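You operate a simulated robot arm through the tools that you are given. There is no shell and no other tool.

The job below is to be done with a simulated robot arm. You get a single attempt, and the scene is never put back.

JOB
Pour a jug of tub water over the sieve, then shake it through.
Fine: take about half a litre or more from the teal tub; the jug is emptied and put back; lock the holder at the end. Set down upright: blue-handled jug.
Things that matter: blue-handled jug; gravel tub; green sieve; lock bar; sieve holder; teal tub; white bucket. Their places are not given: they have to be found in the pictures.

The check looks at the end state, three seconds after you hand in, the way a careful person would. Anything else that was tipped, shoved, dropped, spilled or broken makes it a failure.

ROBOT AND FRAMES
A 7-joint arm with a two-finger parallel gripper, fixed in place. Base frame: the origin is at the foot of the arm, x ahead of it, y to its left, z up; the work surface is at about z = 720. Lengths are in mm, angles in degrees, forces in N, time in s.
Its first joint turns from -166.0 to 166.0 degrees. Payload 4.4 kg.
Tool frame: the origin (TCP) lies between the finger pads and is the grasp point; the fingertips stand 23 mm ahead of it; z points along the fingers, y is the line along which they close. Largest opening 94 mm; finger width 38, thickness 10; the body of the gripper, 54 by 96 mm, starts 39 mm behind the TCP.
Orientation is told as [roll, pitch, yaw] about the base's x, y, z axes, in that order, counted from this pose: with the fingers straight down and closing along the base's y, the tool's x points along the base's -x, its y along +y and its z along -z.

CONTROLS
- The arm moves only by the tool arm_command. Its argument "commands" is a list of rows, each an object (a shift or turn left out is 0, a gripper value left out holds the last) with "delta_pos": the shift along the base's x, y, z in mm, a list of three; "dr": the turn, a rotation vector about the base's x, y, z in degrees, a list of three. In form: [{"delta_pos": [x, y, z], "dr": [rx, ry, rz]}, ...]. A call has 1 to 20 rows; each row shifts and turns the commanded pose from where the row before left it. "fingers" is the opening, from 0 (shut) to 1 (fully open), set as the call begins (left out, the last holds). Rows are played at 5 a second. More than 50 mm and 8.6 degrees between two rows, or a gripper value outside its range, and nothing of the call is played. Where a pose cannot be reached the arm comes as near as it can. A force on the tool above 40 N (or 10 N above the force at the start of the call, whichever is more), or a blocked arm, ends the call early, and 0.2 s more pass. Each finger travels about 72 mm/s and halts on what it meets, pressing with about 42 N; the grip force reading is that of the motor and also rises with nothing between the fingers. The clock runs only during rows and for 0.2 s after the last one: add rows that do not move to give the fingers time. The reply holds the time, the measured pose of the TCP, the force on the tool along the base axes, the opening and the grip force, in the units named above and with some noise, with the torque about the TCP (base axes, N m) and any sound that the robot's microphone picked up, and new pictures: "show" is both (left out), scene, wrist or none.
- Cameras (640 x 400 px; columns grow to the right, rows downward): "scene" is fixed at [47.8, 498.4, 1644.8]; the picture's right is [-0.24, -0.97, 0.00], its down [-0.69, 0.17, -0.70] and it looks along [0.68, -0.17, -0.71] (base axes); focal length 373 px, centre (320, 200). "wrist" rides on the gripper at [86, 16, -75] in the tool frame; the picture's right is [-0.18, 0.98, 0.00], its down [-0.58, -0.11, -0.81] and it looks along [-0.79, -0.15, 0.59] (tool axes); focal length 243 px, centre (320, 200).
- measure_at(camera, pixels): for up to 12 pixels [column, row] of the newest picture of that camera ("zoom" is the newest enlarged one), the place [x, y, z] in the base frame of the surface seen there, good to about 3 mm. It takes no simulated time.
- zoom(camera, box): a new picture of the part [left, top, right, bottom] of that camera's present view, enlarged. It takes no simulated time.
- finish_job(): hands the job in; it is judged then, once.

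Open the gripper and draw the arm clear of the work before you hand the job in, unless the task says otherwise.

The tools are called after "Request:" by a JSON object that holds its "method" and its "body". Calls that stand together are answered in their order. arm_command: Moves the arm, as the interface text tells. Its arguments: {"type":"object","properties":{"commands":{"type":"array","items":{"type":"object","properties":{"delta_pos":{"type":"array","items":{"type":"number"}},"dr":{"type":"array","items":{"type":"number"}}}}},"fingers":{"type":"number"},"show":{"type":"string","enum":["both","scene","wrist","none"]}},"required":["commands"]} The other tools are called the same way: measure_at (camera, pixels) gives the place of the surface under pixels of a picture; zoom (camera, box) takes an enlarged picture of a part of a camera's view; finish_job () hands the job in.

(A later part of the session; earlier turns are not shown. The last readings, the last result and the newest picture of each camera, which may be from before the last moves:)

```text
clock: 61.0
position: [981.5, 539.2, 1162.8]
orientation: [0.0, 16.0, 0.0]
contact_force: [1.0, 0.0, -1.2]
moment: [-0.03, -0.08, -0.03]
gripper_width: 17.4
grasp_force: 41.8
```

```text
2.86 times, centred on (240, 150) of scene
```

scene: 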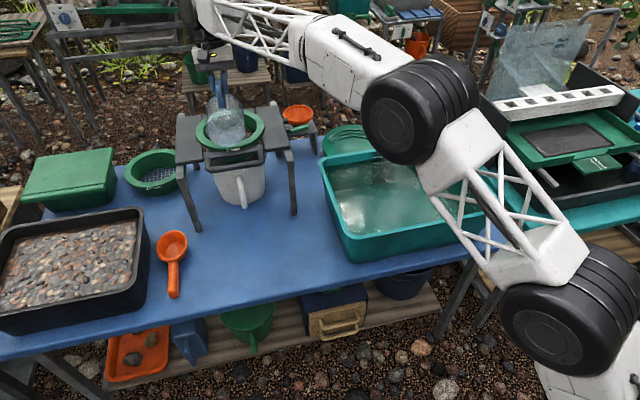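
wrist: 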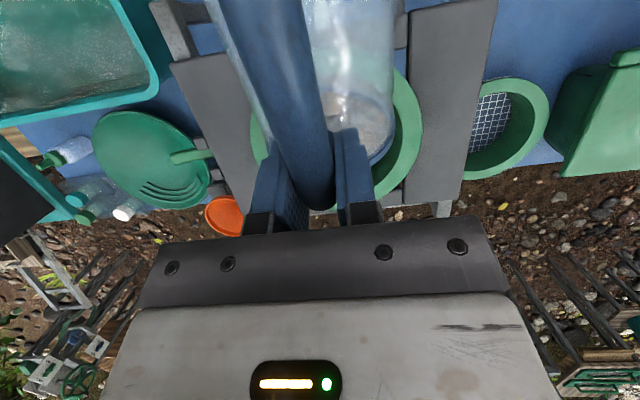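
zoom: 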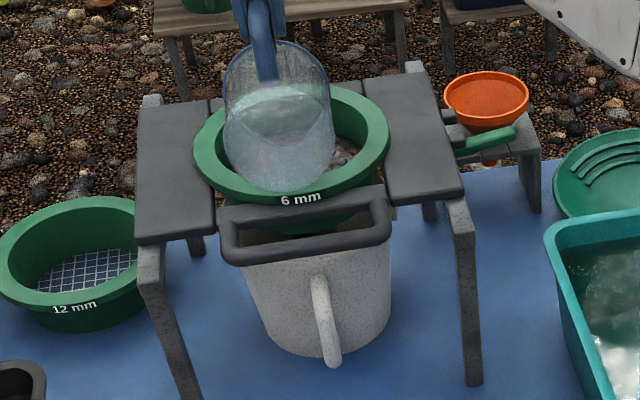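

The jug is empty and clear of the sieve. I raise it a little and turn it back upright while drawing back from the holder.

Request:
{"method": "arm_command", "body": {"commands": [{"delta_pos": [0, 0, 15]}, {"delta_pos": [-4, 0, 18]}, {"delta_pos": [-9, 0, 2], "dr": [0, -7, 0]}, {"delta_pos": [-9, 0, 2], "dr": [0, -7, 0]}, {"delta_pos": [-9, 0, 0], "dr": [0, -7, 0]}, {"delta_pos": [-9, 0, 0], "dr": [0, -7, 0]}, {"delta_pos": [-10, 0, 0], "dr": [0, -7, 0]}, {"delta_pos": [-12, 0, 0], "dr": [0, -7, 0]}, {"delta_pos": [-14, 0, 0], "dr": [0, -7, 0]}, {"delta_pos": [-14, 0, 0], "dr": [0, -7, 0]}, {"delta_pos": [-14, 0, 0], "dr": [0, -7, 0]}, {"delta_pos": [-14, 0, 0], "dr": [0, -7, 0]}, {"delta_pos": [-14, 0, 0], "dr": [0, -7, 0]}, {"delta_pos": [-14, 0, 0], "dr": [0, -7, 0]}, {"delta_pos": [-14, 0, 0], "dr": [0, -7, 0]}, {"delta_pos": [-14, 0, 0], "dr": [0, -7, 0]}, {"delta_pos": [-14, 0, 0], "dr": [0, -8, 0]}, {}], "fingers": 0, "show": "both"}}

Request:
{"method": "zoom", "body": {"camera": "scene", "box": [150, 50, 330, 220]}}

```text
clock: 64.8
position: [792.1, 538.8, 1199.5]
orientation: [168.9, -89.8, -168.8]
contact_force: [-0.5, 0.1, -1.5]
moment: [0.01, 0.05, -0.02]
gripper_width: 17.4
grasp_force: 41.9
```

scene: 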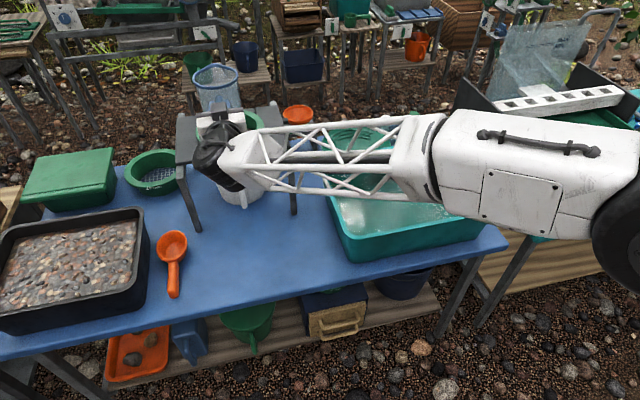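
wrist: 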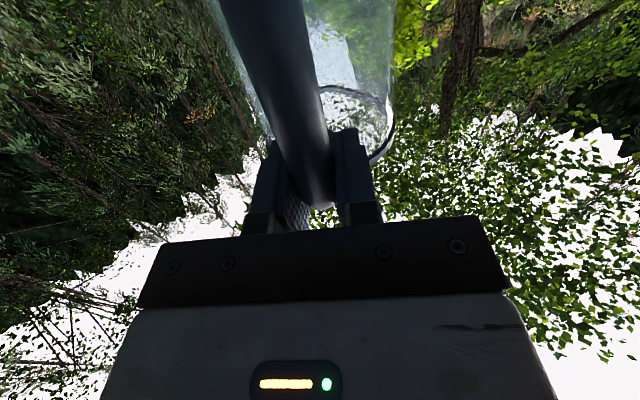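

```text
2.35 times, centred on (240, 135) of scene
```

zoom: 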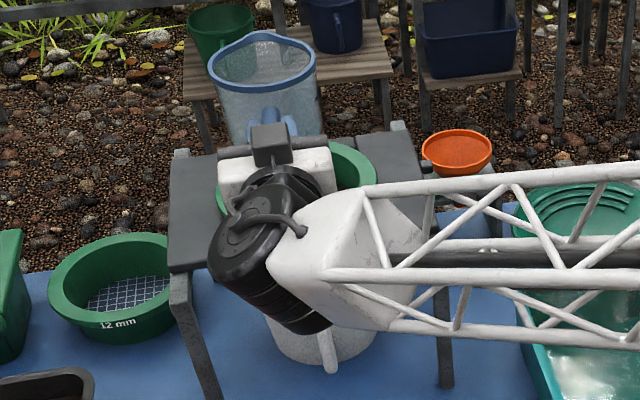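

The empty jug is upright again. I carry it back over its old spot, and down to about 60 mm above the table.

Request:
{"method": "arm_command", "body": {"commands": [{"delta_pos": [-35, -15, 0]}, {"delta_pos": [-35, -15, 0]}, {"delta_pos": [-35, -15, 0]}, {"delta_pos": [-24, -26, -40]}, {"delta_pos": [-24, -26, -40]}, {"delta_pos": [-23.4, -27.2, -40]}, {"delta_pos": [0, 0, -45]}, {"delta_pos": [0, 0, -45]}, {"delta_pos": [0, 0, -45]}, {"delta_pos": [0, 0, -40]}, {}, {}], "fingers": 0, "show": "both"}}

Request:
{"method": "zoom", "body": {"camera": "scene", "box": [250, 180, 350, 300]}}

```text
refused: row 4 steps farther than a row can; nothing moved
```

```text
3.33 times, centred on (300, 240) of scene
```

zoom: 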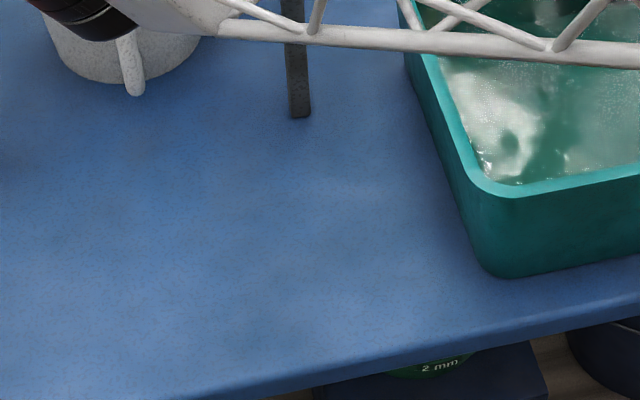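

The step was too long in one row, so nothing moved; the table spot at zoom (250,170) is free and dry. I send the same path in shorter rows.

Request:
{"method": "arm_command", "body": {"commands": [{"delta_pos": [-35, -15, 0]}, {"delta_pos": [-35, -15, 0]}, {"delta_pos": [-35, -15, 0]}, {"delta_pos": [-18, -20, -25]}, {"delta_pos": [-18, -20, -25]}, {"delta_pos": [-18, -20, -25]}, {"delta_pos": [-17.4, -19.2, -25]}, {"delta_pos": [0, 0, -40]}, {"delta_pos": [0, 0, -40]}, {"delta_pos": [0, 0, -40]}, {"delta_pos": [0, 0, -40]}, {"delta_pos": [0, 0, -40]}, {}, {}], "fingers": 0, "show": "both"}}

Request:
{"method": "zoom", "body": {"camera": "scene", "box": [250, 180, 350, 300]}}

```text
clock: 67.8
position: [616.6, 414.2, 899.4]
orientation: [154.6, -89.8, -154.5]
contact_force: [-0.6, -0.7, -1.0]
moment: [0.02, 0.07, 0.0]
gripper_width: 17.2
grasp_force: 42.3
```

scene: 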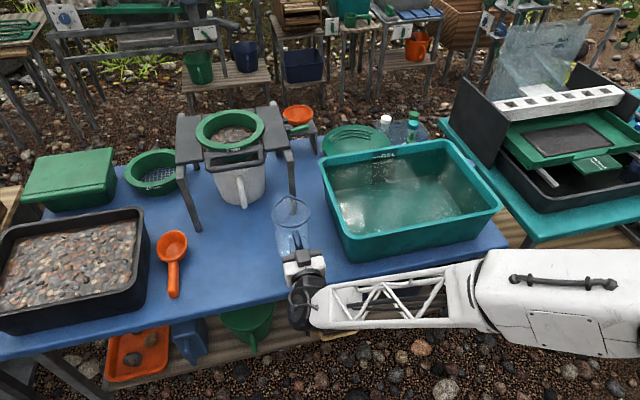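
wrist: 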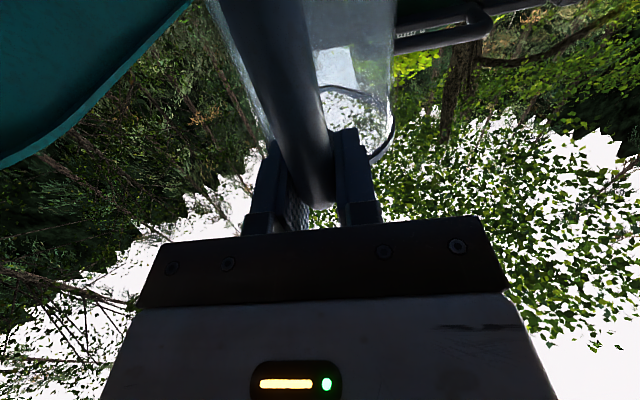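

```text
3.33 times, centred on (300, 240) of scene
```

zoom: 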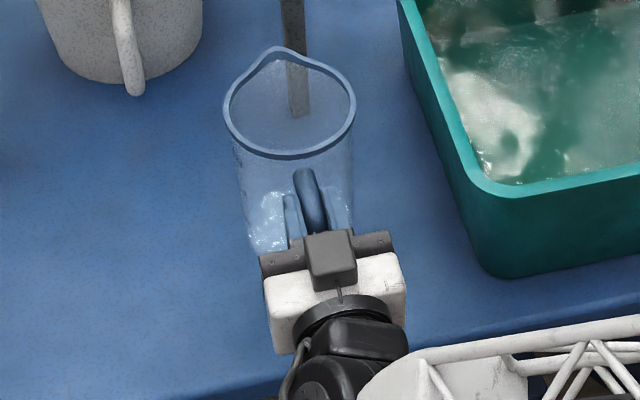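

The jug hangs level right above its old spot. I lower it to within about 3 mm, then creep down to contact.

Request:
{"method": "arm_command", "body": {"commands": [{"delta_pos": [0, 0, -20]}, {"delta_pos": [0, 0, -18]}, {"delta_pos": [0, 0, -12]}, {"delta_pos": [0, 0, -6]}, {"delta_pos": [0, 0, -2]}, {"delta_pos": [0, 0, -1]}, {"delta_pos": [0, 0, -1]}, {"delta_pos": [0, 0, -1]}, {}], "fingers": 0, "show": "scene"}}

Request:
{"method": "zoom", "body": {"camera": "scene", "box": [250, 180, 350, 300]}}

```text
clock: 69.8
position: [617.8, 413.4, 839.3]
orientation: [167.0, -89.9, -166.9]
contact_force: [0.5, 0.2, -1.9]
moment: [-0.02, 0.09, -0.02]
gripper_width: 17.4
grasp_force: 42.4
```

scene: 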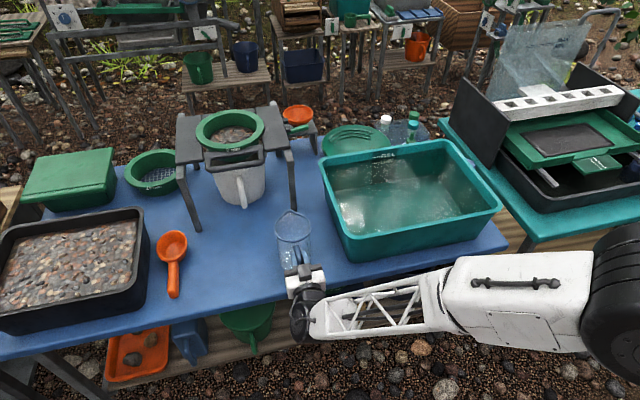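

```text
3.33 times, centred on (300, 240) of scene
```

zoom: 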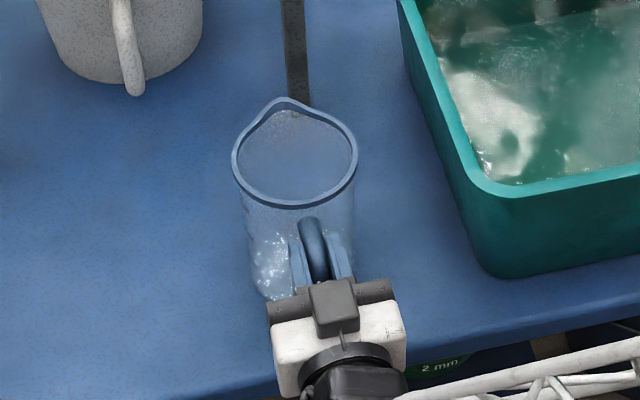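

The force still shows the jug's full weight, so it hangs just above the table. I lower in 0.7 mm steps.

Request:
{"method": "arm_command", "body": {"commands": [{"delta_pos": [0, 0, -0.7]}, {"delta_pos": [0, 0, -0.7]}, {}], "fingers": 0, "show": "none"}}

Request:
{"method": "arm_command", "body": {"commands": [{"delta_pos": [0, 0, -0.7]}, {}, {}], "fingers": 0, "show": "scene"}}

```text
clock: 70.6
position: [617.4, 414.6, 837.8]
orientation: [156.9, -89.8, -156.9]
contact_force: [-1.3, 0.0, 4.6]
moment: [-0.05, -0.55, -0.01]
gripper_width: 17.4
grasp_force: 42.2
```

```text
clock: 71.4
position: [616.8, 416.1, 836.5]
orientation: [153.2, -89.8, -153.4]
contact_force: [-2.3, -1.6, 15.6]
moment: [-0.01, -0.87, -0.1]
gripper_width: 17.3
grasp_force: 42.1
```

scene: 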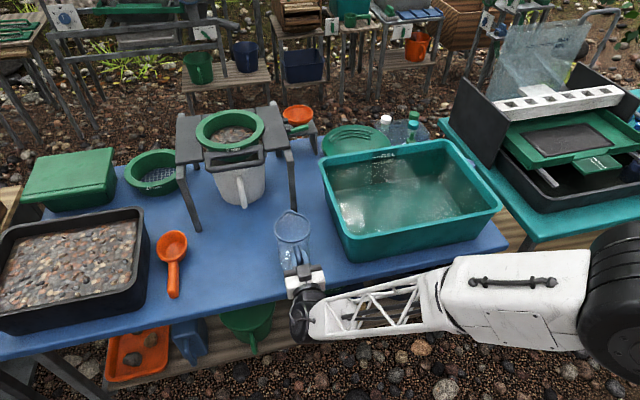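

The jug is on the table, pressed with about 15 N. I ease up by 1 mm to take out the pressure, then open the fingers.

Request:
{"method": "arm_command", "body": {"commands": [{"delta_pos": [0, 0, 0.6]}, {"delta_pos": [0, 0, 0.5]}, {}], "fingers": 0, "show": "none"}}

```text
clock: 72.2
position: [616.8, 413.9, 839.0]
orientation: [168.0, -89.9, -168.0]
contact_force: [-3.4, 3.6, 12.2]
moment: [0.0, -0.37, 0.14]
gripper_width: 17.4
grasp_force: 42.0
```

Still 12 N of pressure; I ease up further in small steps.

Request:
{"method": "arm_command", "body": {"commands": [{"delta_pos": [0, 0, 0.5]}, {}, {}], "fingers": 0, "show": "none"}}

```text
clock: 73.0
position: [616.2, 413.4, 838.4]
orientation: [-83.7, -90.0, 83.7]
contact_force: [0.6, 0.7, -0.8]
moment: [0.02, 0.06, 0.01]
gripper_width: 17.2
grasp_force: 42.0
```

The jug is now within half a millimetre of the table without pressure. I open the fingers and check.

Request:
{"method": "arm_command", "body": {"commands": [{"delta_pos": [0, 0, -0.2]}, {}, {}, {}, {}], "fingers": 0.8, "show": "both"}}

Request:
{"method": "zoom", "body": {"camera": "scene", "box": [250, 180, 350, 300]}}

```text
clock: 74.2
position: [617.0, 414.5, 837.7]
orientation: [161.7, -89.9, -161.6]
contact_force: [0.2, 0.6, 0.7]
moment: [-0.01, 0.0, 0.0]
gripper_width: 75.0
grasp_force: 0.0
```

scene: 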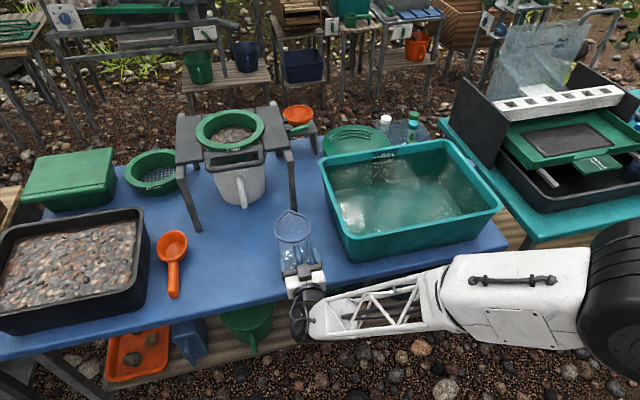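
wrist: 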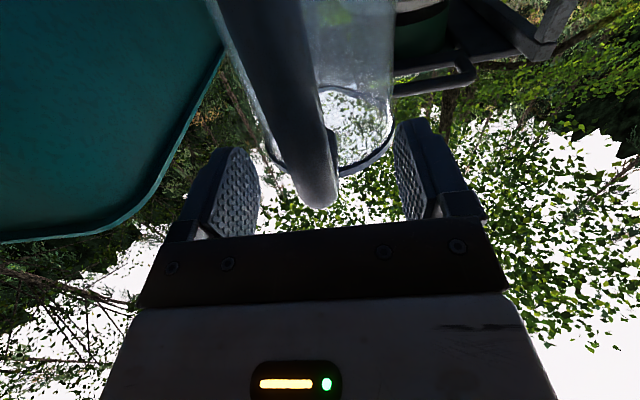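

```text
3.33 times, centred on (300, 240) of scene
```

zoom: 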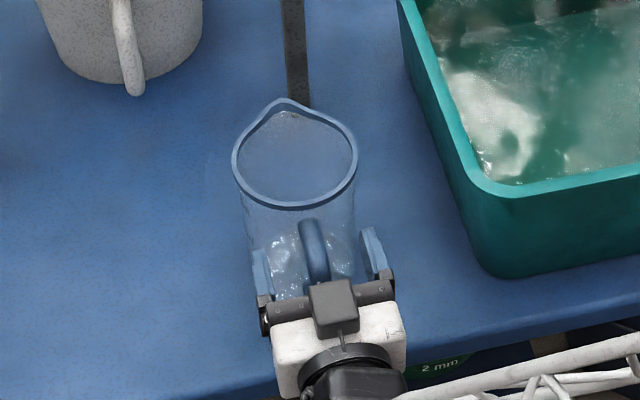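

The jug stands upright and free. I draw straight back from it, then up, before turning to the holder's handle.

Request:
{"method": "arm_command", "body": {"commands": [{"delta_pos": [-15, 0, 0]}, {"delta_pos": [-30, 0, 0]}, {"delta_pos": [-40, 0, 0]}, {"delta_pos": [-30, 0, 10]}, {"delta_pos": [0, 0, 45]}, {"delta_pos": [0, 0, 45]}, {"delta_pos": [0, 0, 45]}, {"delta_pos": [0, 0, 45]}, {"delta_pos": [0, 0, 45]}, {}], "fingers": 1, "show": "scene"}}

Request:
{"method": "zoom", "body": {"camera": "scene", "box": [190, 120, 290, 190]}}

Request:
{"method": "measure_at", "body": {"camera": "zoom", "pixels": [[110, 275], [180, 268], [260, 262], [340, 250], [440, 240], [110, 220], [480, 200], [200, 215], [350, 195], [470, 165], [120, 170], [250, 225]]}}

```text
clock: 76.4
position: [504.3, 413.1, 1075.4]
orientation: [160.3, -89.9, -160.3]
contact_force: [1.0, -0.9, 0.8]
moment: [-0.02, 0.0, -0.01]
gripper_width: 93.8
grasp_force: 0.0
```

scene: 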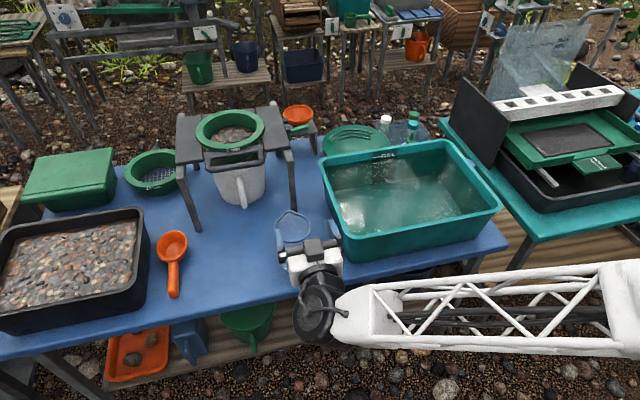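

```text
5.71 times, centred on (240, 155) of scene
```

zoom: 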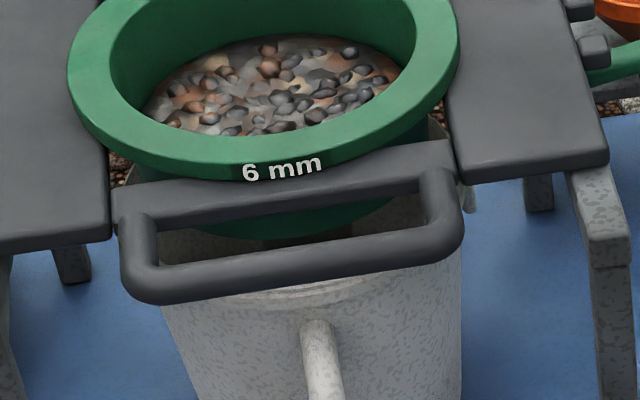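

```text
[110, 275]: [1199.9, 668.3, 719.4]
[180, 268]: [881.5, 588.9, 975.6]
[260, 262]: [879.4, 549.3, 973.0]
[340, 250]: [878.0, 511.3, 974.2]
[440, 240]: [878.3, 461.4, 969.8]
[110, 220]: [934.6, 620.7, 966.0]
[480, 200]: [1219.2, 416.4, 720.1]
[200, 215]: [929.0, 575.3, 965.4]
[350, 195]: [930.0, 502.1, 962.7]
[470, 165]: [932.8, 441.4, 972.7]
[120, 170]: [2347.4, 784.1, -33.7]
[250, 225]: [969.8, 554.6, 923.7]
```

The handle's front bar runs along y at x≈880, z≈966, with a gap of about 36 mm to the holder's front plate (x≈928). I turn the tool down with the fingers closing along x, partly opened, and go above the bar's middle to test the reach there.

Request:
{"method": "arm_command", "body": {"commands": [{"delta_pos": [15, 5, 15], "dr": [0, 7.5, 0]}, {"delta_pos": [20, 5, 15], "dr": [0, 7.5, 0]}, {"delta_pos": [25, 5, 15], "dr": [0, 7.5, 0]}, {"delta_pos": [25, 5, 15], "dr": [0, 7.5, 0]}, {"delta_pos": [25, 5, 10], "dr": [0, 7.5, 0]}, {"delta_pos": [25, 5, 10], "dr": [0, 7.5, 0]}, {"delta_pos": [25, 5, 10], "dr": [0, 7.5, 0]}, {"delta_pos": [25, 5, 10], "dr": [0, 7.5, 0]}, {"delta_pos": [25, 10, 10], "dr": [0, 7.5, 0]}, {"delta_pos": [25, 10, 10], "dr": [0, 7.5, 0]}, {"delta_pos": [25, 10, 0], "dr": [0, 7.5, 0]}, {"delta_pos": [25, 10, 0], "dr": [0, 7.5, 0]}, {}], "fingers": 0.47, "show": "none"}}

Request:
{"method": "arm_command", "body": {"commands": [{"delta_pos": [8, 0, 0], "dr": [0, 0, 7.5]}, {"delta_pos": [8, 0, 0], "dr": [0, 0, 7.5]}, {"delta_pos": [8, 0, 0], "dr": [0, 0, 7.5]}, {"delta_pos": [8, 0, 0], "dr": [0, 0, 7.5]}, {"delta_pos": [8, 4, 0], "dr": [0, 0, 7.5]}, {"delta_pos": [8, 4, 0], "dr": [0, 0, 7.5]}, {"delta_pos": [8, 4, 0], "dr": [0, 0, 7.5]}, {"delta_pos": [8, 4, 0], "dr": [0, 0, 7.5]}, {"delta_pos": [8, 5, 0], "dr": [0, 0, 7.5]}, {"delta_pos": [8, 5, 0], "dr": [0, 0, 7.5]}, {"delta_pos": [8, 5, 0], "dr": [0, 0, 7.5]}, {"delta_pos": [3, 6, 0], "dr": [0, 0, 7.5]}, {}], "show": "both"}}

```text
clock: 79.2
position: [787.5, 495.9, 1193.7]
orientation: [0.0, 0.0, 0.0]
contact_force: [-0.3, -1.0, -0.7]
moment: [0.02, -0.01, 0.01]
gripper_width: 44.2
grasp_force: 0.0
```

```text
clock: 82.0
position: [879.5, 531.4, 1192.9]
orientation: [0.0, -0.2, 90.1]
contact_force: [0.8, -0.2, 0.1]
moment: [0.0, 0.02, 0.02]
gripper_width: 44.2
grasp_force: 0.1
```

scene: 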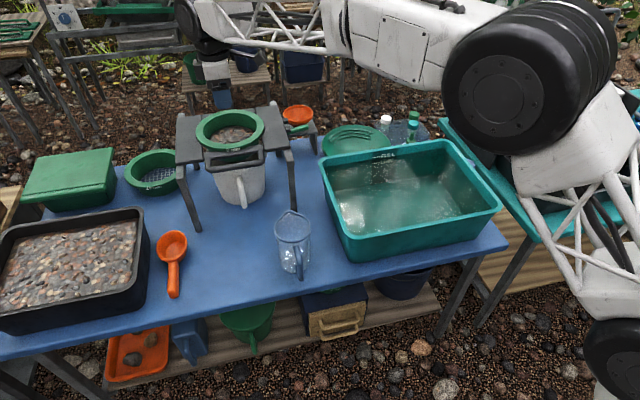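
wrist: 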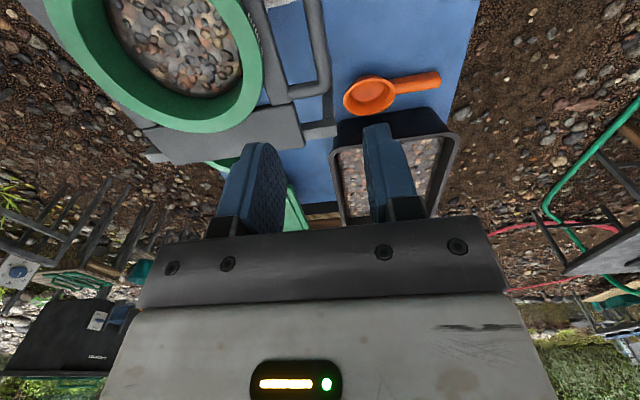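

The pose above the bar is reached. I descend toward it, stopping about 20 mm above with the fingertips to check the alignment.

Request:
{"method": "arm_command", "body": {"commands": [{"delta_pos": [0, 0, -40]}, {"delta_pos": [0, 0, -40]}, {"delta_pos": [0, 0, -40]}, {"delta_pos": [0, 0, -35]}, {"delta_pos": [0, 0, -20]}, {}, {}], "show": "both"}}

Request:
{"method": "zoom", "body": {"camera": "scene", "box": [180, 80, 300, 200]}}

```text
clock: 83.6
position: [876.3, 530.3, 1016.5]
orientation: [0.0, -0.1, 90.1]
contact_force: [-0.2, -0.1, 0.4]
moment: [0.04, -0.04, -0.02]
gripper_width: 44.2
grasp_force: 0.0
```

scene: 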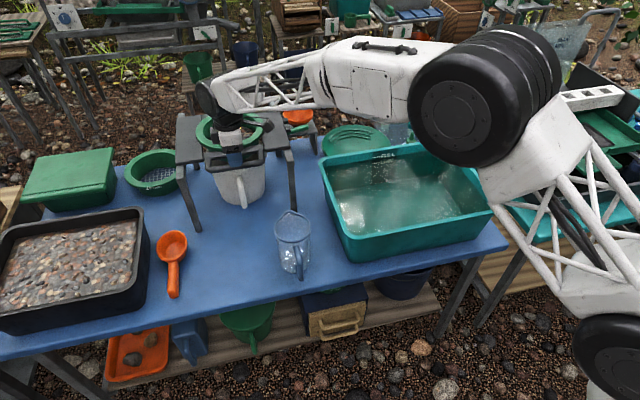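
wrist: 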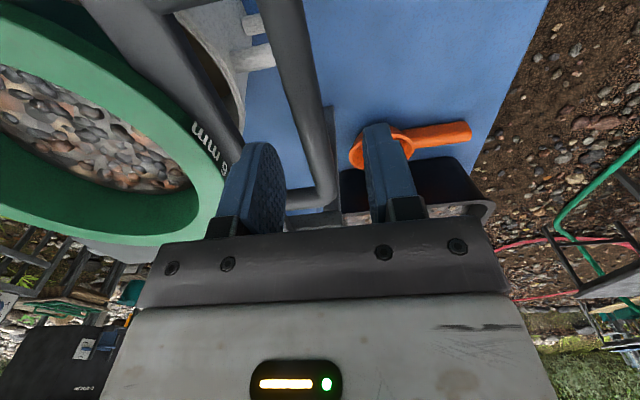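

```text
3.33 times, centred on (240, 140) of scene
```

zoom: 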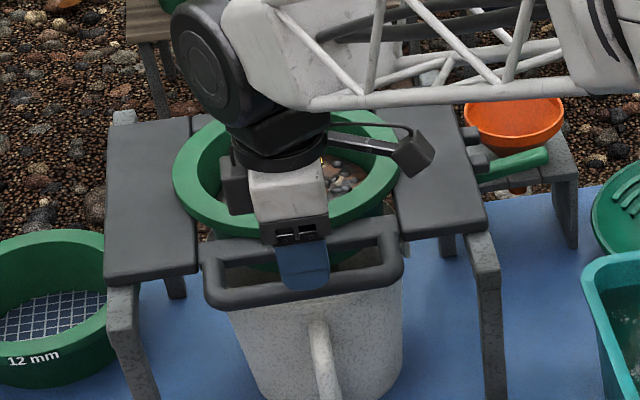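

The handle's bar shows between the two fingers (wrist (305,110)–(325,190)). I measure it to centre the grip.

Request:
{"method": "measure_at", "body": {"camera": "wrist", "pixels": [[285, 80], [300, 80], [315, 80], [292, 110], [305, 110], [320, 110], [305, 150], [320, 150], [315, 185], [330, 180], [200, 90], [240, 130]]}}

```text
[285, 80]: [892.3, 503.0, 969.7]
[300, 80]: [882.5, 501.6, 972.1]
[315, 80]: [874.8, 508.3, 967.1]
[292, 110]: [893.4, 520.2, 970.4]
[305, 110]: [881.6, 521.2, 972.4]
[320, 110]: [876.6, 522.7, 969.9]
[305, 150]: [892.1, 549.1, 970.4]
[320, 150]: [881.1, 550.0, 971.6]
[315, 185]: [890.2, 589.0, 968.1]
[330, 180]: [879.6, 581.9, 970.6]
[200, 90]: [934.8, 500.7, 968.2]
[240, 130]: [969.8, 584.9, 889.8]
```

The bar's centre is at x≈883, top z≈972. I correct by +5 mm in x, lower around it and close.

Request:
{"method": "arm_command", "body": {"commands": [{"delta_pos": [5, 0, -6]}, {"delta_pos": [0, 0, -12]}, {"delta_pos": [0, 0, -12]}, {"delta_pos": [0, 0, -12]}, {"delta_pos": [0, 0, -11]}, {}], "fingers": 0.47, "show": "both"}}

Request:
{"method": "zoom", "body": {"camera": "scene", "box": [190, 100, 290, 200]}}

```text
clock: 85.0
position: [882.7, 531.9, 964.4]
orientation: [-0.1, -0.1, 90.0]
contact_force: [-0.3, -0.3, -0.6]
moment: [0.0, 0.03, -0.01]
gripper_width: 44.2
grasp_force: 0.1
```

scene: 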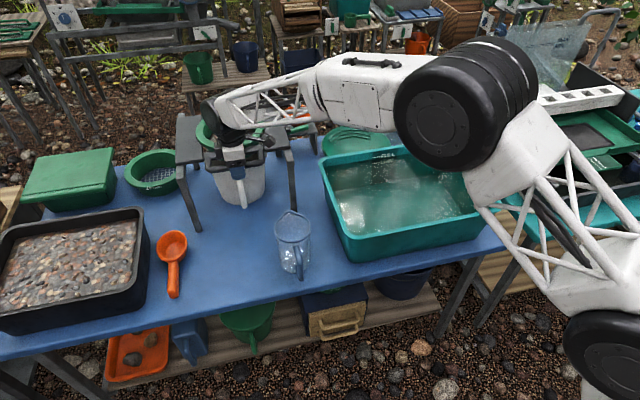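
wrist: 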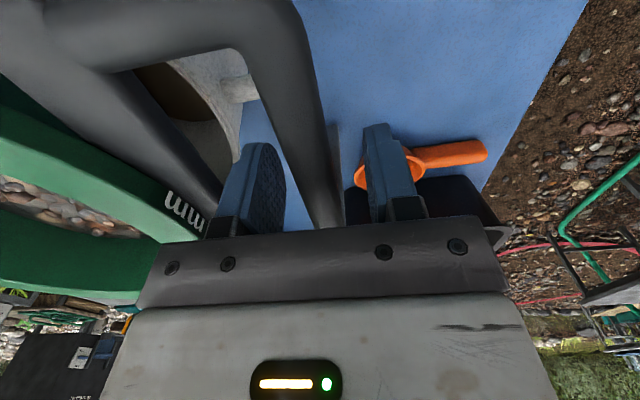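

```text
4.00 times, centred on (240, 150) of scene
```

zoom: 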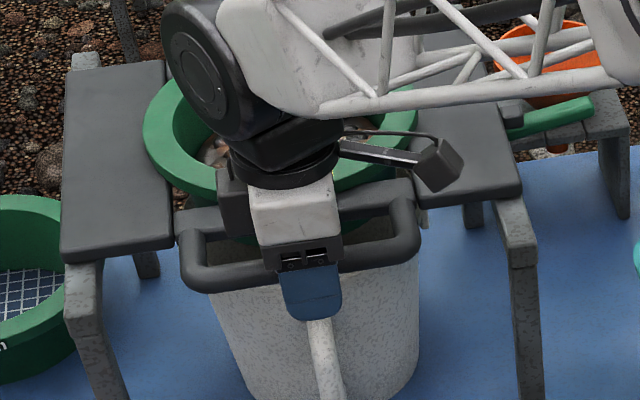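

The fingers straddle the bar with no contact. I close on it.

Request:
{"method": "arm_command", "body": {"commands": [{}, {}, {}, {}], "fingers": 0, "show": "none"}}

```text
clock: 86.0
position: [882.7, 532.3, 965.0]
orientation: [0.0, -0.1, 90.1]
contact_force: [-0.3, 0.4, -1.0]
moment: [0.01, 0.02, 0.09]
gripper_width: 18.7
grasp_force: 44.8
```

The bar is held (18.7 mm). I probe the holder's motion by pulling gently toward me 10 mm.

Request:
{"method": "arm_command", "body": {"commands": [{"delta_pos": [-3, 0, 0]}, {"delta_pos": [-3, 0, 0]}, {"delta_pos": [-4, 0, 0]}, {}], "fingers": 0, "show": "both"}}

Request:
{"method": "zoom", "body": {"camera": "scene", "box": [170, 80, 310, 200]}}

Request:
{"method": "measure_at", "body": {"camera": "scene", "pixels": [[195, 160], [275, 145], [262, 152], [285, 121], [288, 128], [270, 105]]}}

```text
clock: 87.0
position: [872.0, 531.6, 963.7]
orientation: [0.1, 0.1, 90.0]
contact_force: [-0.6, 11.1, -13.1]
moment: [0.34, 0.02, 0.03]
gripper_width: 18.9
grasp_force: 45.5
```

scene: 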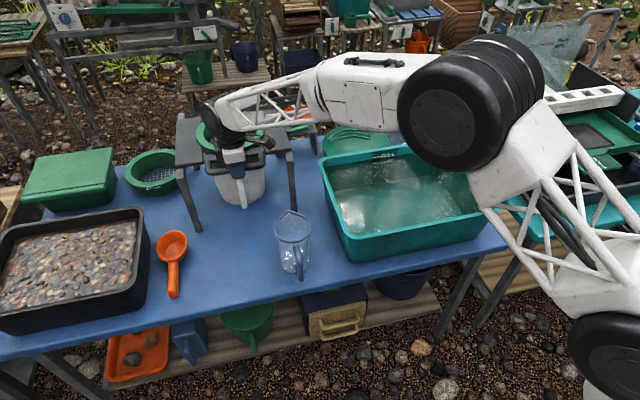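
wrist: 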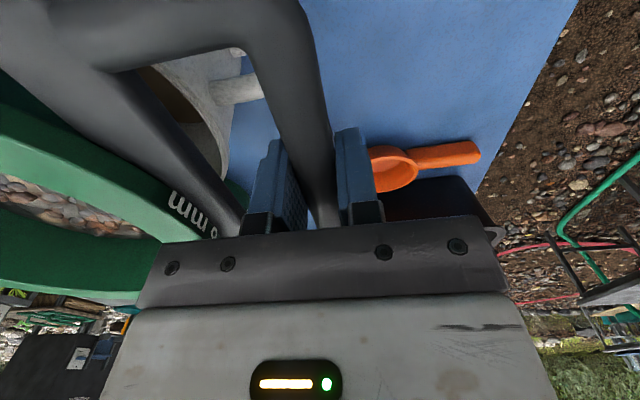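

```text
3.33 times, centred on (240, 140) of scene
```

zoom: 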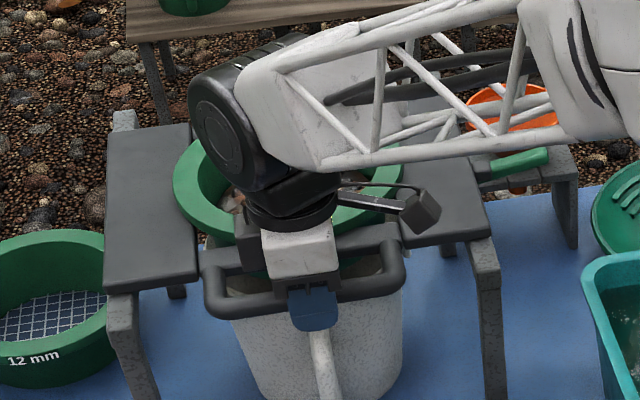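

```text
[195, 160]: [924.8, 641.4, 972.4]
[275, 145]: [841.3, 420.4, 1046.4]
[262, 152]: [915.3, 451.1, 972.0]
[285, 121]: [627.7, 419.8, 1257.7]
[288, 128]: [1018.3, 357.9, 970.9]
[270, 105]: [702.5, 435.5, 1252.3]
```

The bar followed 10 mm with no force along x, but with 11 N along +y and 13 N down. I look at how the handle and tray have moved before going further.

Request:
{"method": "zoom", "body": {"camera": "scene", "box": [190, 110, 290, 190]}}

Request:
{"method": "measure_at", "body": {"camera": "zoom", "pixels": [[150, 285], [200, 283], [370, 262], [440, 250], [465, 210], [130, 240], [200, 215], [400, 180], [80, 200], [540, 160], [120, 130], [440, 130]]}}

Request:
{"method": "zoom", "body": {"camera": "wrist", "box": [0, 0, 400, 240]}}

```text
5.00 times, centred on (240, 150) of scene
```

zoom: 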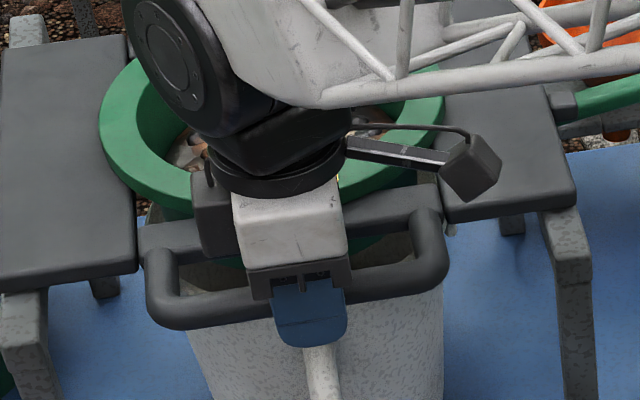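

```text
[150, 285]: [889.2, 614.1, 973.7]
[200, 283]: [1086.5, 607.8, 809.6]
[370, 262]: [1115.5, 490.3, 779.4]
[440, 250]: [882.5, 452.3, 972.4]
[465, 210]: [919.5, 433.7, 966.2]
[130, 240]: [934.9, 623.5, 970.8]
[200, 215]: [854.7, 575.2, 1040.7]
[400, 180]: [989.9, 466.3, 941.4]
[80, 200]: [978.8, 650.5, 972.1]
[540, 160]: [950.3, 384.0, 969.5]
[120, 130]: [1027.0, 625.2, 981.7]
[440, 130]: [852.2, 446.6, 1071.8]
```

```text
1.60 times, centred on (200, 120) of wrist
```

zoom: 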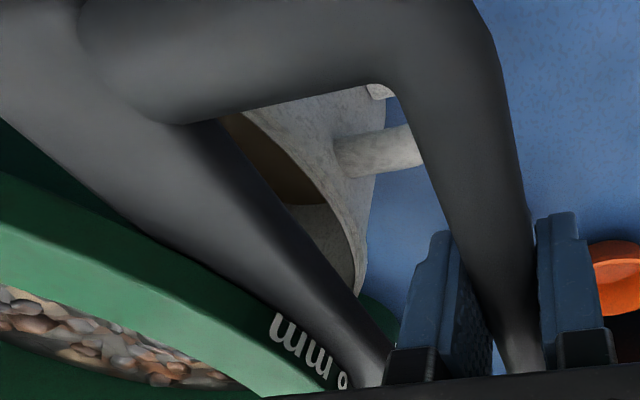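

I measure the bar itself on either side of the gripper and the ring's front edge, to compare with the values before.

Request:
{"method": "measure_at", "body": {"camera": "zoom", "pixels": [[190, 305], [230, 300], [370, 285], [400, 275], [160, 300], [435, 262], [170, 232], [390, 205], [130, 270], [100, 270], [470, 222], [160, 190]]}}

Request:
{"method": "measure_at", "body": {"camera": "wrist", "pixels": [[270, 60], [285, 60], [300, 60], [290, 110], [300, 110], [150, 110], [120, 90], [60, 150], [100, 195], [30, 215], [200, 200], [60, 60]]}}

```text
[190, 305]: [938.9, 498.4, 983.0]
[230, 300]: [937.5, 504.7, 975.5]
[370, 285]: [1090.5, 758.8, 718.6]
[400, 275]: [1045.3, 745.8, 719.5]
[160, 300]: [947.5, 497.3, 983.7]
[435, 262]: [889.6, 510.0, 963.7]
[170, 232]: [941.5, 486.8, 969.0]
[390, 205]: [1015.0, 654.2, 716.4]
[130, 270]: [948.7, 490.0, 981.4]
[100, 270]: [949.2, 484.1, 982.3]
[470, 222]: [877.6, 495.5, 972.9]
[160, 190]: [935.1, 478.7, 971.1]
```

```text
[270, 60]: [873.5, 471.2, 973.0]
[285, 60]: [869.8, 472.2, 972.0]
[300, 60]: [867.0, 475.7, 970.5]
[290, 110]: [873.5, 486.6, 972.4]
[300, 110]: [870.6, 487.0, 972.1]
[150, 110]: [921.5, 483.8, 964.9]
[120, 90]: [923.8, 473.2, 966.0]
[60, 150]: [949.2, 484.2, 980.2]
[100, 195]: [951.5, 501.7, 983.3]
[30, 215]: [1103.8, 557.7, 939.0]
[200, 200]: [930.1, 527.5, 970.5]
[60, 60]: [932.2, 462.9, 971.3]
```

The bar did move toward me by about 10 mm. I push it back 10 mm and read the force at the start position.

Request:
{"method": "arm_command", "body": {"commands": [{"delta_pos": [4, 0, 0]}, {"delta_pos": [3, 0, 0]}, {"delta_pos": [3, 0, 0]}, {}, {}], "fingers": 0, "show": "none"}}

Request:
{"method": "arm_command", "body": {"commands": [{"delta_pos": [3, 0, 0]}, {"delta_pos": [3, 0, 0]}, {"delta_pos": [4, 0, 0]}, {}], "fingers": 0, "show": "none"}}

```text
clock: 88.2
position: [882.0, 531.8, 964.4]
orientation: [0.2, 0.0, 90.0]
contact_force: [0.9, 24.8, -28.2]
moment: [0.2, -0.01, -0.01]
gripper_width: 18.9
grasp_force: 45.3
```

```text
clock: 89.2
position: [893.5, 530.8, 964.4]
orientation: [0.1, -0.1, 90.0]
contact_force: [-0.6, 30.6, -32.4]
moment: [-0.02, 0.01, 0.09]
gripper_width: 18.6
grasp_force: 45.1
```

Along x the tray moves freely, but the grip has built up a sideways and downward strain (+30 y, −32 z), i.e. my path is a millimetre or two off. I ease by +1 mm in y and −1 mm in z and read again.

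Request:
{"method": "arm_command", "body": {"commands": [{"delta_pos": [0, 1, -1]}, {}, {}], "fingers": 0, "show": "none"}}

Request:
{"method": "arm_command", "body": {"commands": [{"delta_pos": [0, 1, -1]}, {}, {}], "fingers": 0, "show": "both"}}

```text
clock: 90.0
position: [893.7, 531.7, 963.7]
orientation: [0.0, -0.1, 90.0]
contact_force: [0.2, 9.4, -15.5]
moment: [-0.28, -0.01, 0.14]
gripper_width: 18.4
grasp_force: 44.9
```

```text
clock: 90.8
position: [893.0, 531.7, 965.6]
orientation: [-0.1, -0.2, 89.9]
contact_force: [-0.7, -30.3, 6.3]
moment: [-0.3, -0.01, 0.27]
gripper_width: 18.8
grasp_force: 45.2
```

scene: 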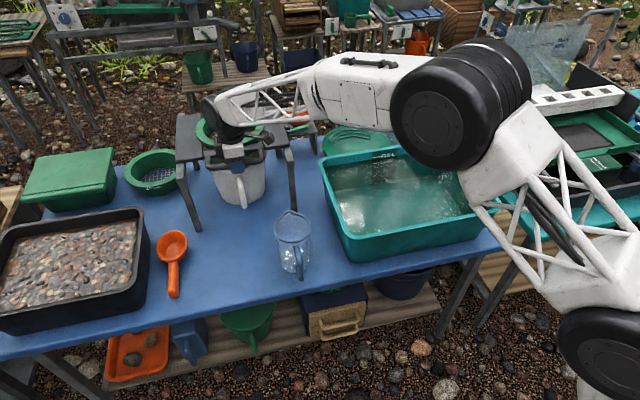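
wrist: 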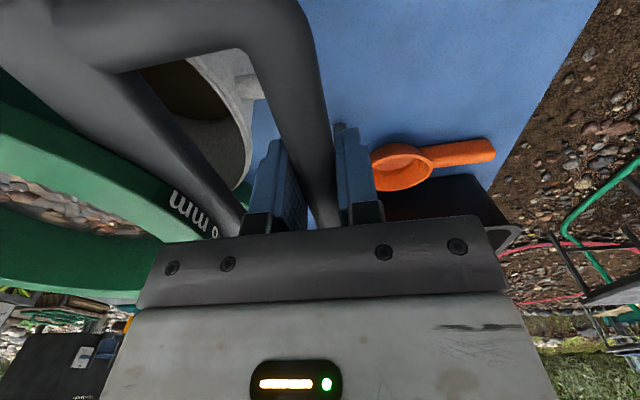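

The strain is only millimetre-scale, so small corrections suffice. I look at which parts moved with the handle (now 10 mm pushed in) and ease y back by 0.8 mm.

Request:
{"method": "arm_command", "body": {"commands": [{"delta_pos": [0, -0.8, 0]}, {}, {}], "fingers": 0, "show": "both"}}

Request:
{"method": "zoom", "body": {"camera": "scene", "box": [170, 80, 310, 200]}}

```text
clock: 91.6
position: [893.8, 531.3, 965.3]
orientation: [0.0, -0.1, 90.0]
contact_force: [-0.4, -34.9, 14.2]
moment: [-0.11, -0.01, 0.15]
gripper_width: 18.5
grasp_force: 45.0
```

scene: 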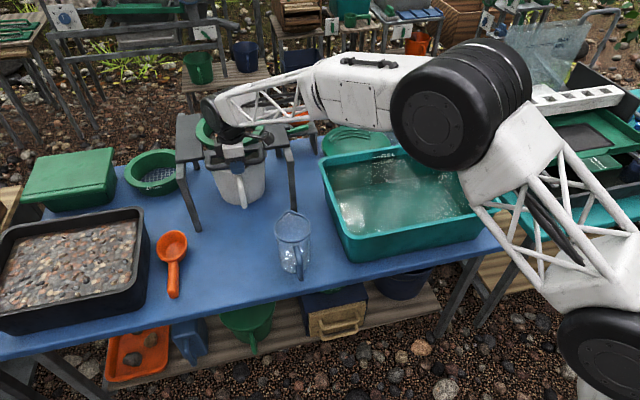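
wrist: 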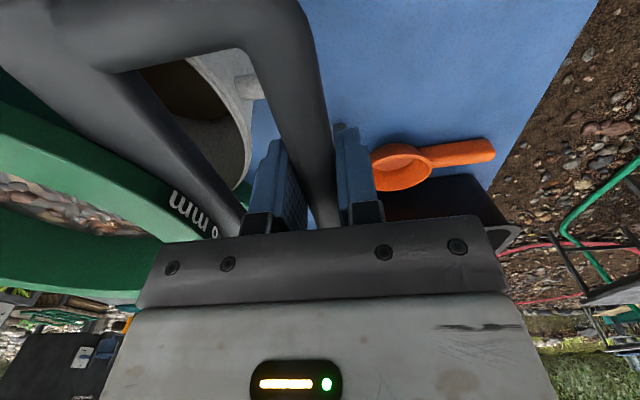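

```text
3.33 times, centred on (240, 140) of scene
```

zoom: 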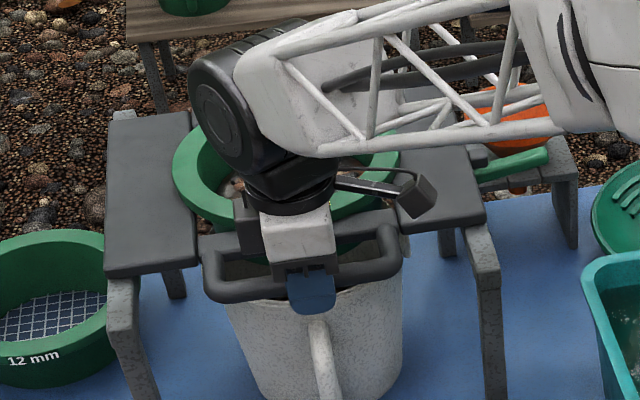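

The boards, tray and sieve all move together over the fixed frame, so the blocks beside the lock bar travel too. A tight grip only builds tangential strain, so I loosen the fingers to a loose cage around the bar (about 25 mm) to push and pull it freely.

Request:
{"method": "arm_command", "body": {"commands": [{}, {}, {}], "fingers": 0.27, "show": "none"}}

```text
clock: 92.4
position: [893.0, 532.4, 964.2]
orientation: [0.0, -0.2, 90.0]
contact_force: [0.6, 0.5, -0.2]
moment: [-0.01, 0.04, 0.0]
gripper_width: 25.4
grasp_force: 0.3
```

No strain now. I pull the holder toward me 30 mm in moderate steps and read the force for an end stop.

Request:
{"method": "arm_command", "body": {"commands": [{"delta_pos": [-8, 0, 0]}, {"delta_pos": [-8, 0, 0]}, {"delta_pos": [-8, 0, 0]}, {"delta_pos": [-8, 0, 0]}, {}], "fingers": 0.27, "show": "none"}}

Request:
{"method": "arm_command", "body": {"commands": [{"delta_pos": [8, 0, 0]}, {"delta_pos": [10, 0, 0]}, {"delta_pos": [10, 0, 0]}, {"delta_pos": [10, 0, 0]}, {"delta_pos": [8, 0, 0]}, {}], "fingers": 0.27, "show": "both"}}

```text
clock: 93.6
position: [862.2, 533.6, 962.6]
orientation: [-0.2, -0.1, 90.0]
contact_force: [1.0, -0.8, -0.1]
moment: [0.06, -0.02, 0.04]
gripper_width: 25.9
grasp_force: 0.4
```

```text
clock: 95.0
position: [905.5, 534.3, 962.8]
orientation: [0.1, -0.1, 89.9]
contact_force: [-1.9, 1.1, 1.3]
moment: [0.01, 0.01, 0.02]
gripper_width: 25.8
grasp_force: 0.4
```

scene: 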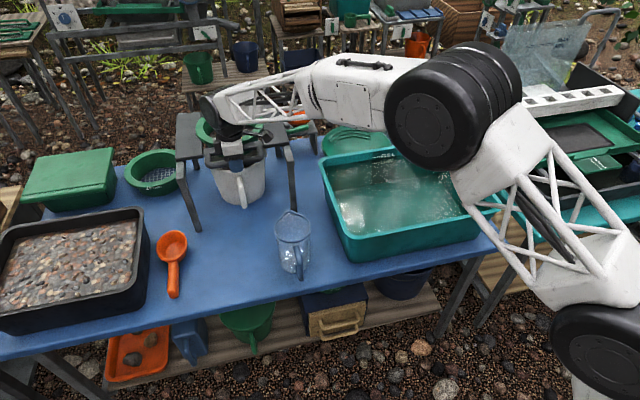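
wrist: 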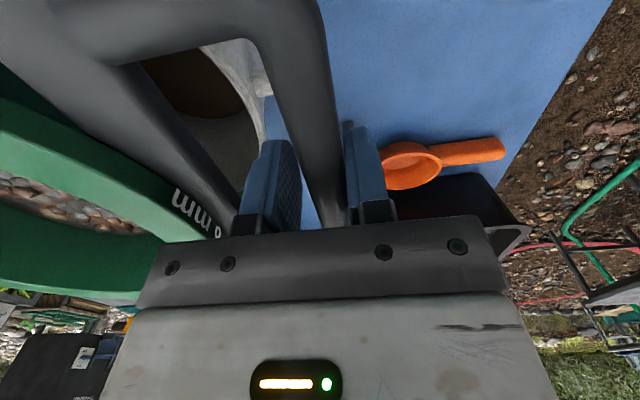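

The holder slides freely both ways, from about 862 to 905. Now I shake it with several even strokes of 40 mm.

Request:
{"method": "arm_command", "body": {"commands": [{"delta_pos": [-14, 0, 0]}, {"delta_pos": [-14, 0, 0]}, {"delta_pos": [-14, 0, 0]}, {"delta_pos": [14, 0, 0]}, {"delta_pos": [14, 0, 0]}, {"delta_pos": [14, 0, 0]}, {"delta_pos": [-14, 0, 0]}, {"delta_pos": [-14, 0, 0]}, {"delta_pos": [-14, 0, 0]}, {"delta_pos": [14, 0, 0]}, {"delta_pos": [14, 0, 0]}, {"delta_pos": [14, 0, 0]}, {"delta_pos": [-14, 0, 0]}, {"delta_pos": [-14, 0, 0]}, {"delta_pos": [-14, 0, 0]}, {"delta_pos": [14, 0, 0]}, {"delta_pos": [14, 0, 0]}, {"delta_pos": [14, 0, 0]}, {}], "fingers": 0.27, "show": "both"}}

Request:
{"method": "zoom", "body": {"camera": "scene", "box": [170, 80, 310, 200]}}

```text
clock: 99.0
position: [904.8, 532.2, 964.5]
orientation: [0.1, -0.1, 90.0]
contact_force: [-0.4, 0.1, 0.3]
moment: [0.05, -0.03, 0.04]
gripper_width: 26.0
grasp_force: 0.8
```

scene: 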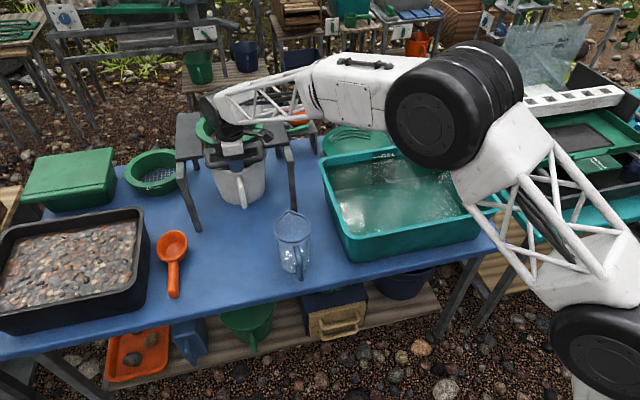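
wrist: 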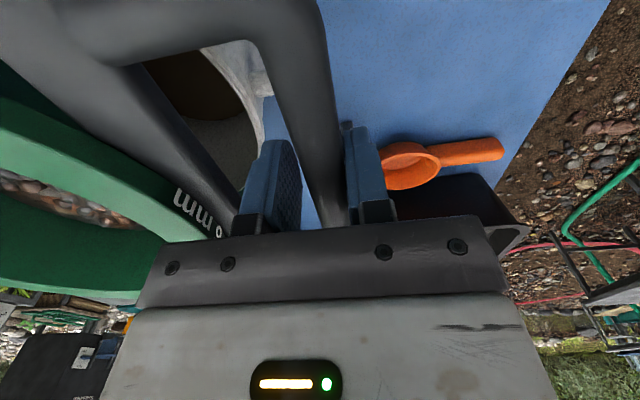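

```text
3.33 times, centred on (240, 140) of scene
```

zoom: 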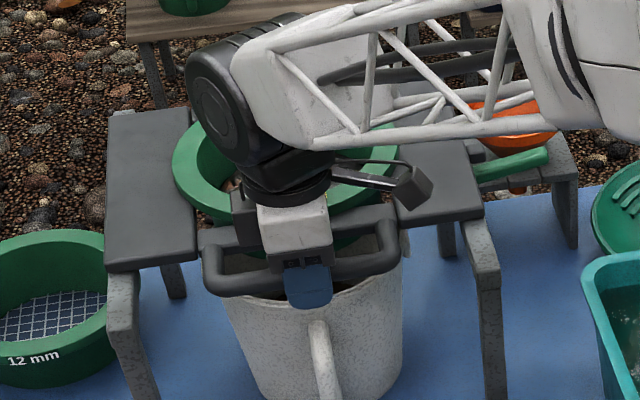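

The gravel in the sieve (wrist (80,210)) has gone down compared with before, so material is passing through. I keep shaking for more strokes, a bit quicker.

Request:
{"method": "arm_command", "body": {"commands": [{"delta_pos": [-21, 0, 0]}, {"delta_pos": [-21, 0, 0]}, {"delta_pos": [21, 0, 0]}, {"delta_pos": [21, 0, 0]}, {"delta_pos": [-21, 0, 0]}, {"delta_pos": [-21, 0, 0]}, {"delta_pos": [21, 0, 0]}, {"delta_pos": [21, 0, 0]}, {"delta_pos": [-21, 0, 0]}, {"delta_pos": [-21, 0, 0]}, {"delta_pos": [21, 0, 0]}, {"delta_pos": [21, 0, 0]}, {"delta_pos": [-21, 0, 0]}, {"delta_pos": [-21, 0, 0]}, {"delta_pos": [21, 0, 0]}, {"delta_pos": [21, 0, 0]}, {}], "fingers": 0.27, "show": "both"}}

Request:
{"method": "zoom", "body": {"camera": "wrist", "box": [0, 100, 240, 260]}}

Request:
{"method": "measure_at", "body": {"camera": "wrist", "pixels": [[40, 205], [80, 210], [110, 218], [60, 195], [20, 200]]}}

```text
clock: 102.6
position: [906.8, 532.0, 960.4]
orientation: [0.0, 0.0, 90.0]
contact_force: [-0.6, 0.3, 0.0]
moment: [0.0, -0.01, 0.0]
gripper_width: 25.8
grasp_force: 0.9
```

scene: 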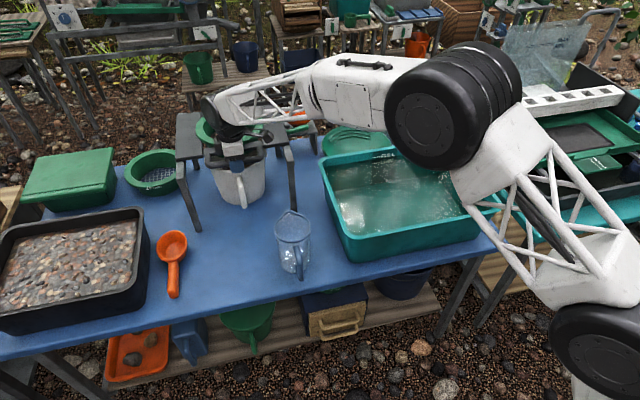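
wrist: 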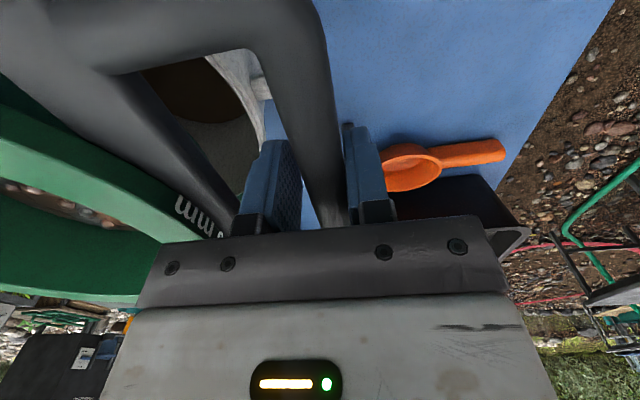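

```text
2.50 times, centred on (120, 180) of wrist
```

zoom: 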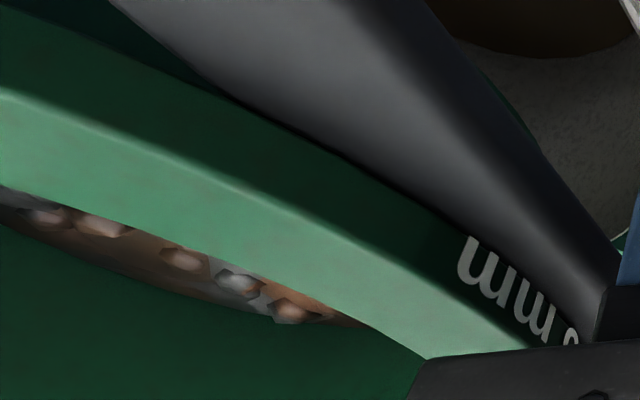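

```text
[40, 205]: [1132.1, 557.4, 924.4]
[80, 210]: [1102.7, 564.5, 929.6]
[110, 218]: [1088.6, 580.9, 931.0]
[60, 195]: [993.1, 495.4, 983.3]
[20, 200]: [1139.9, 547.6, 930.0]
```

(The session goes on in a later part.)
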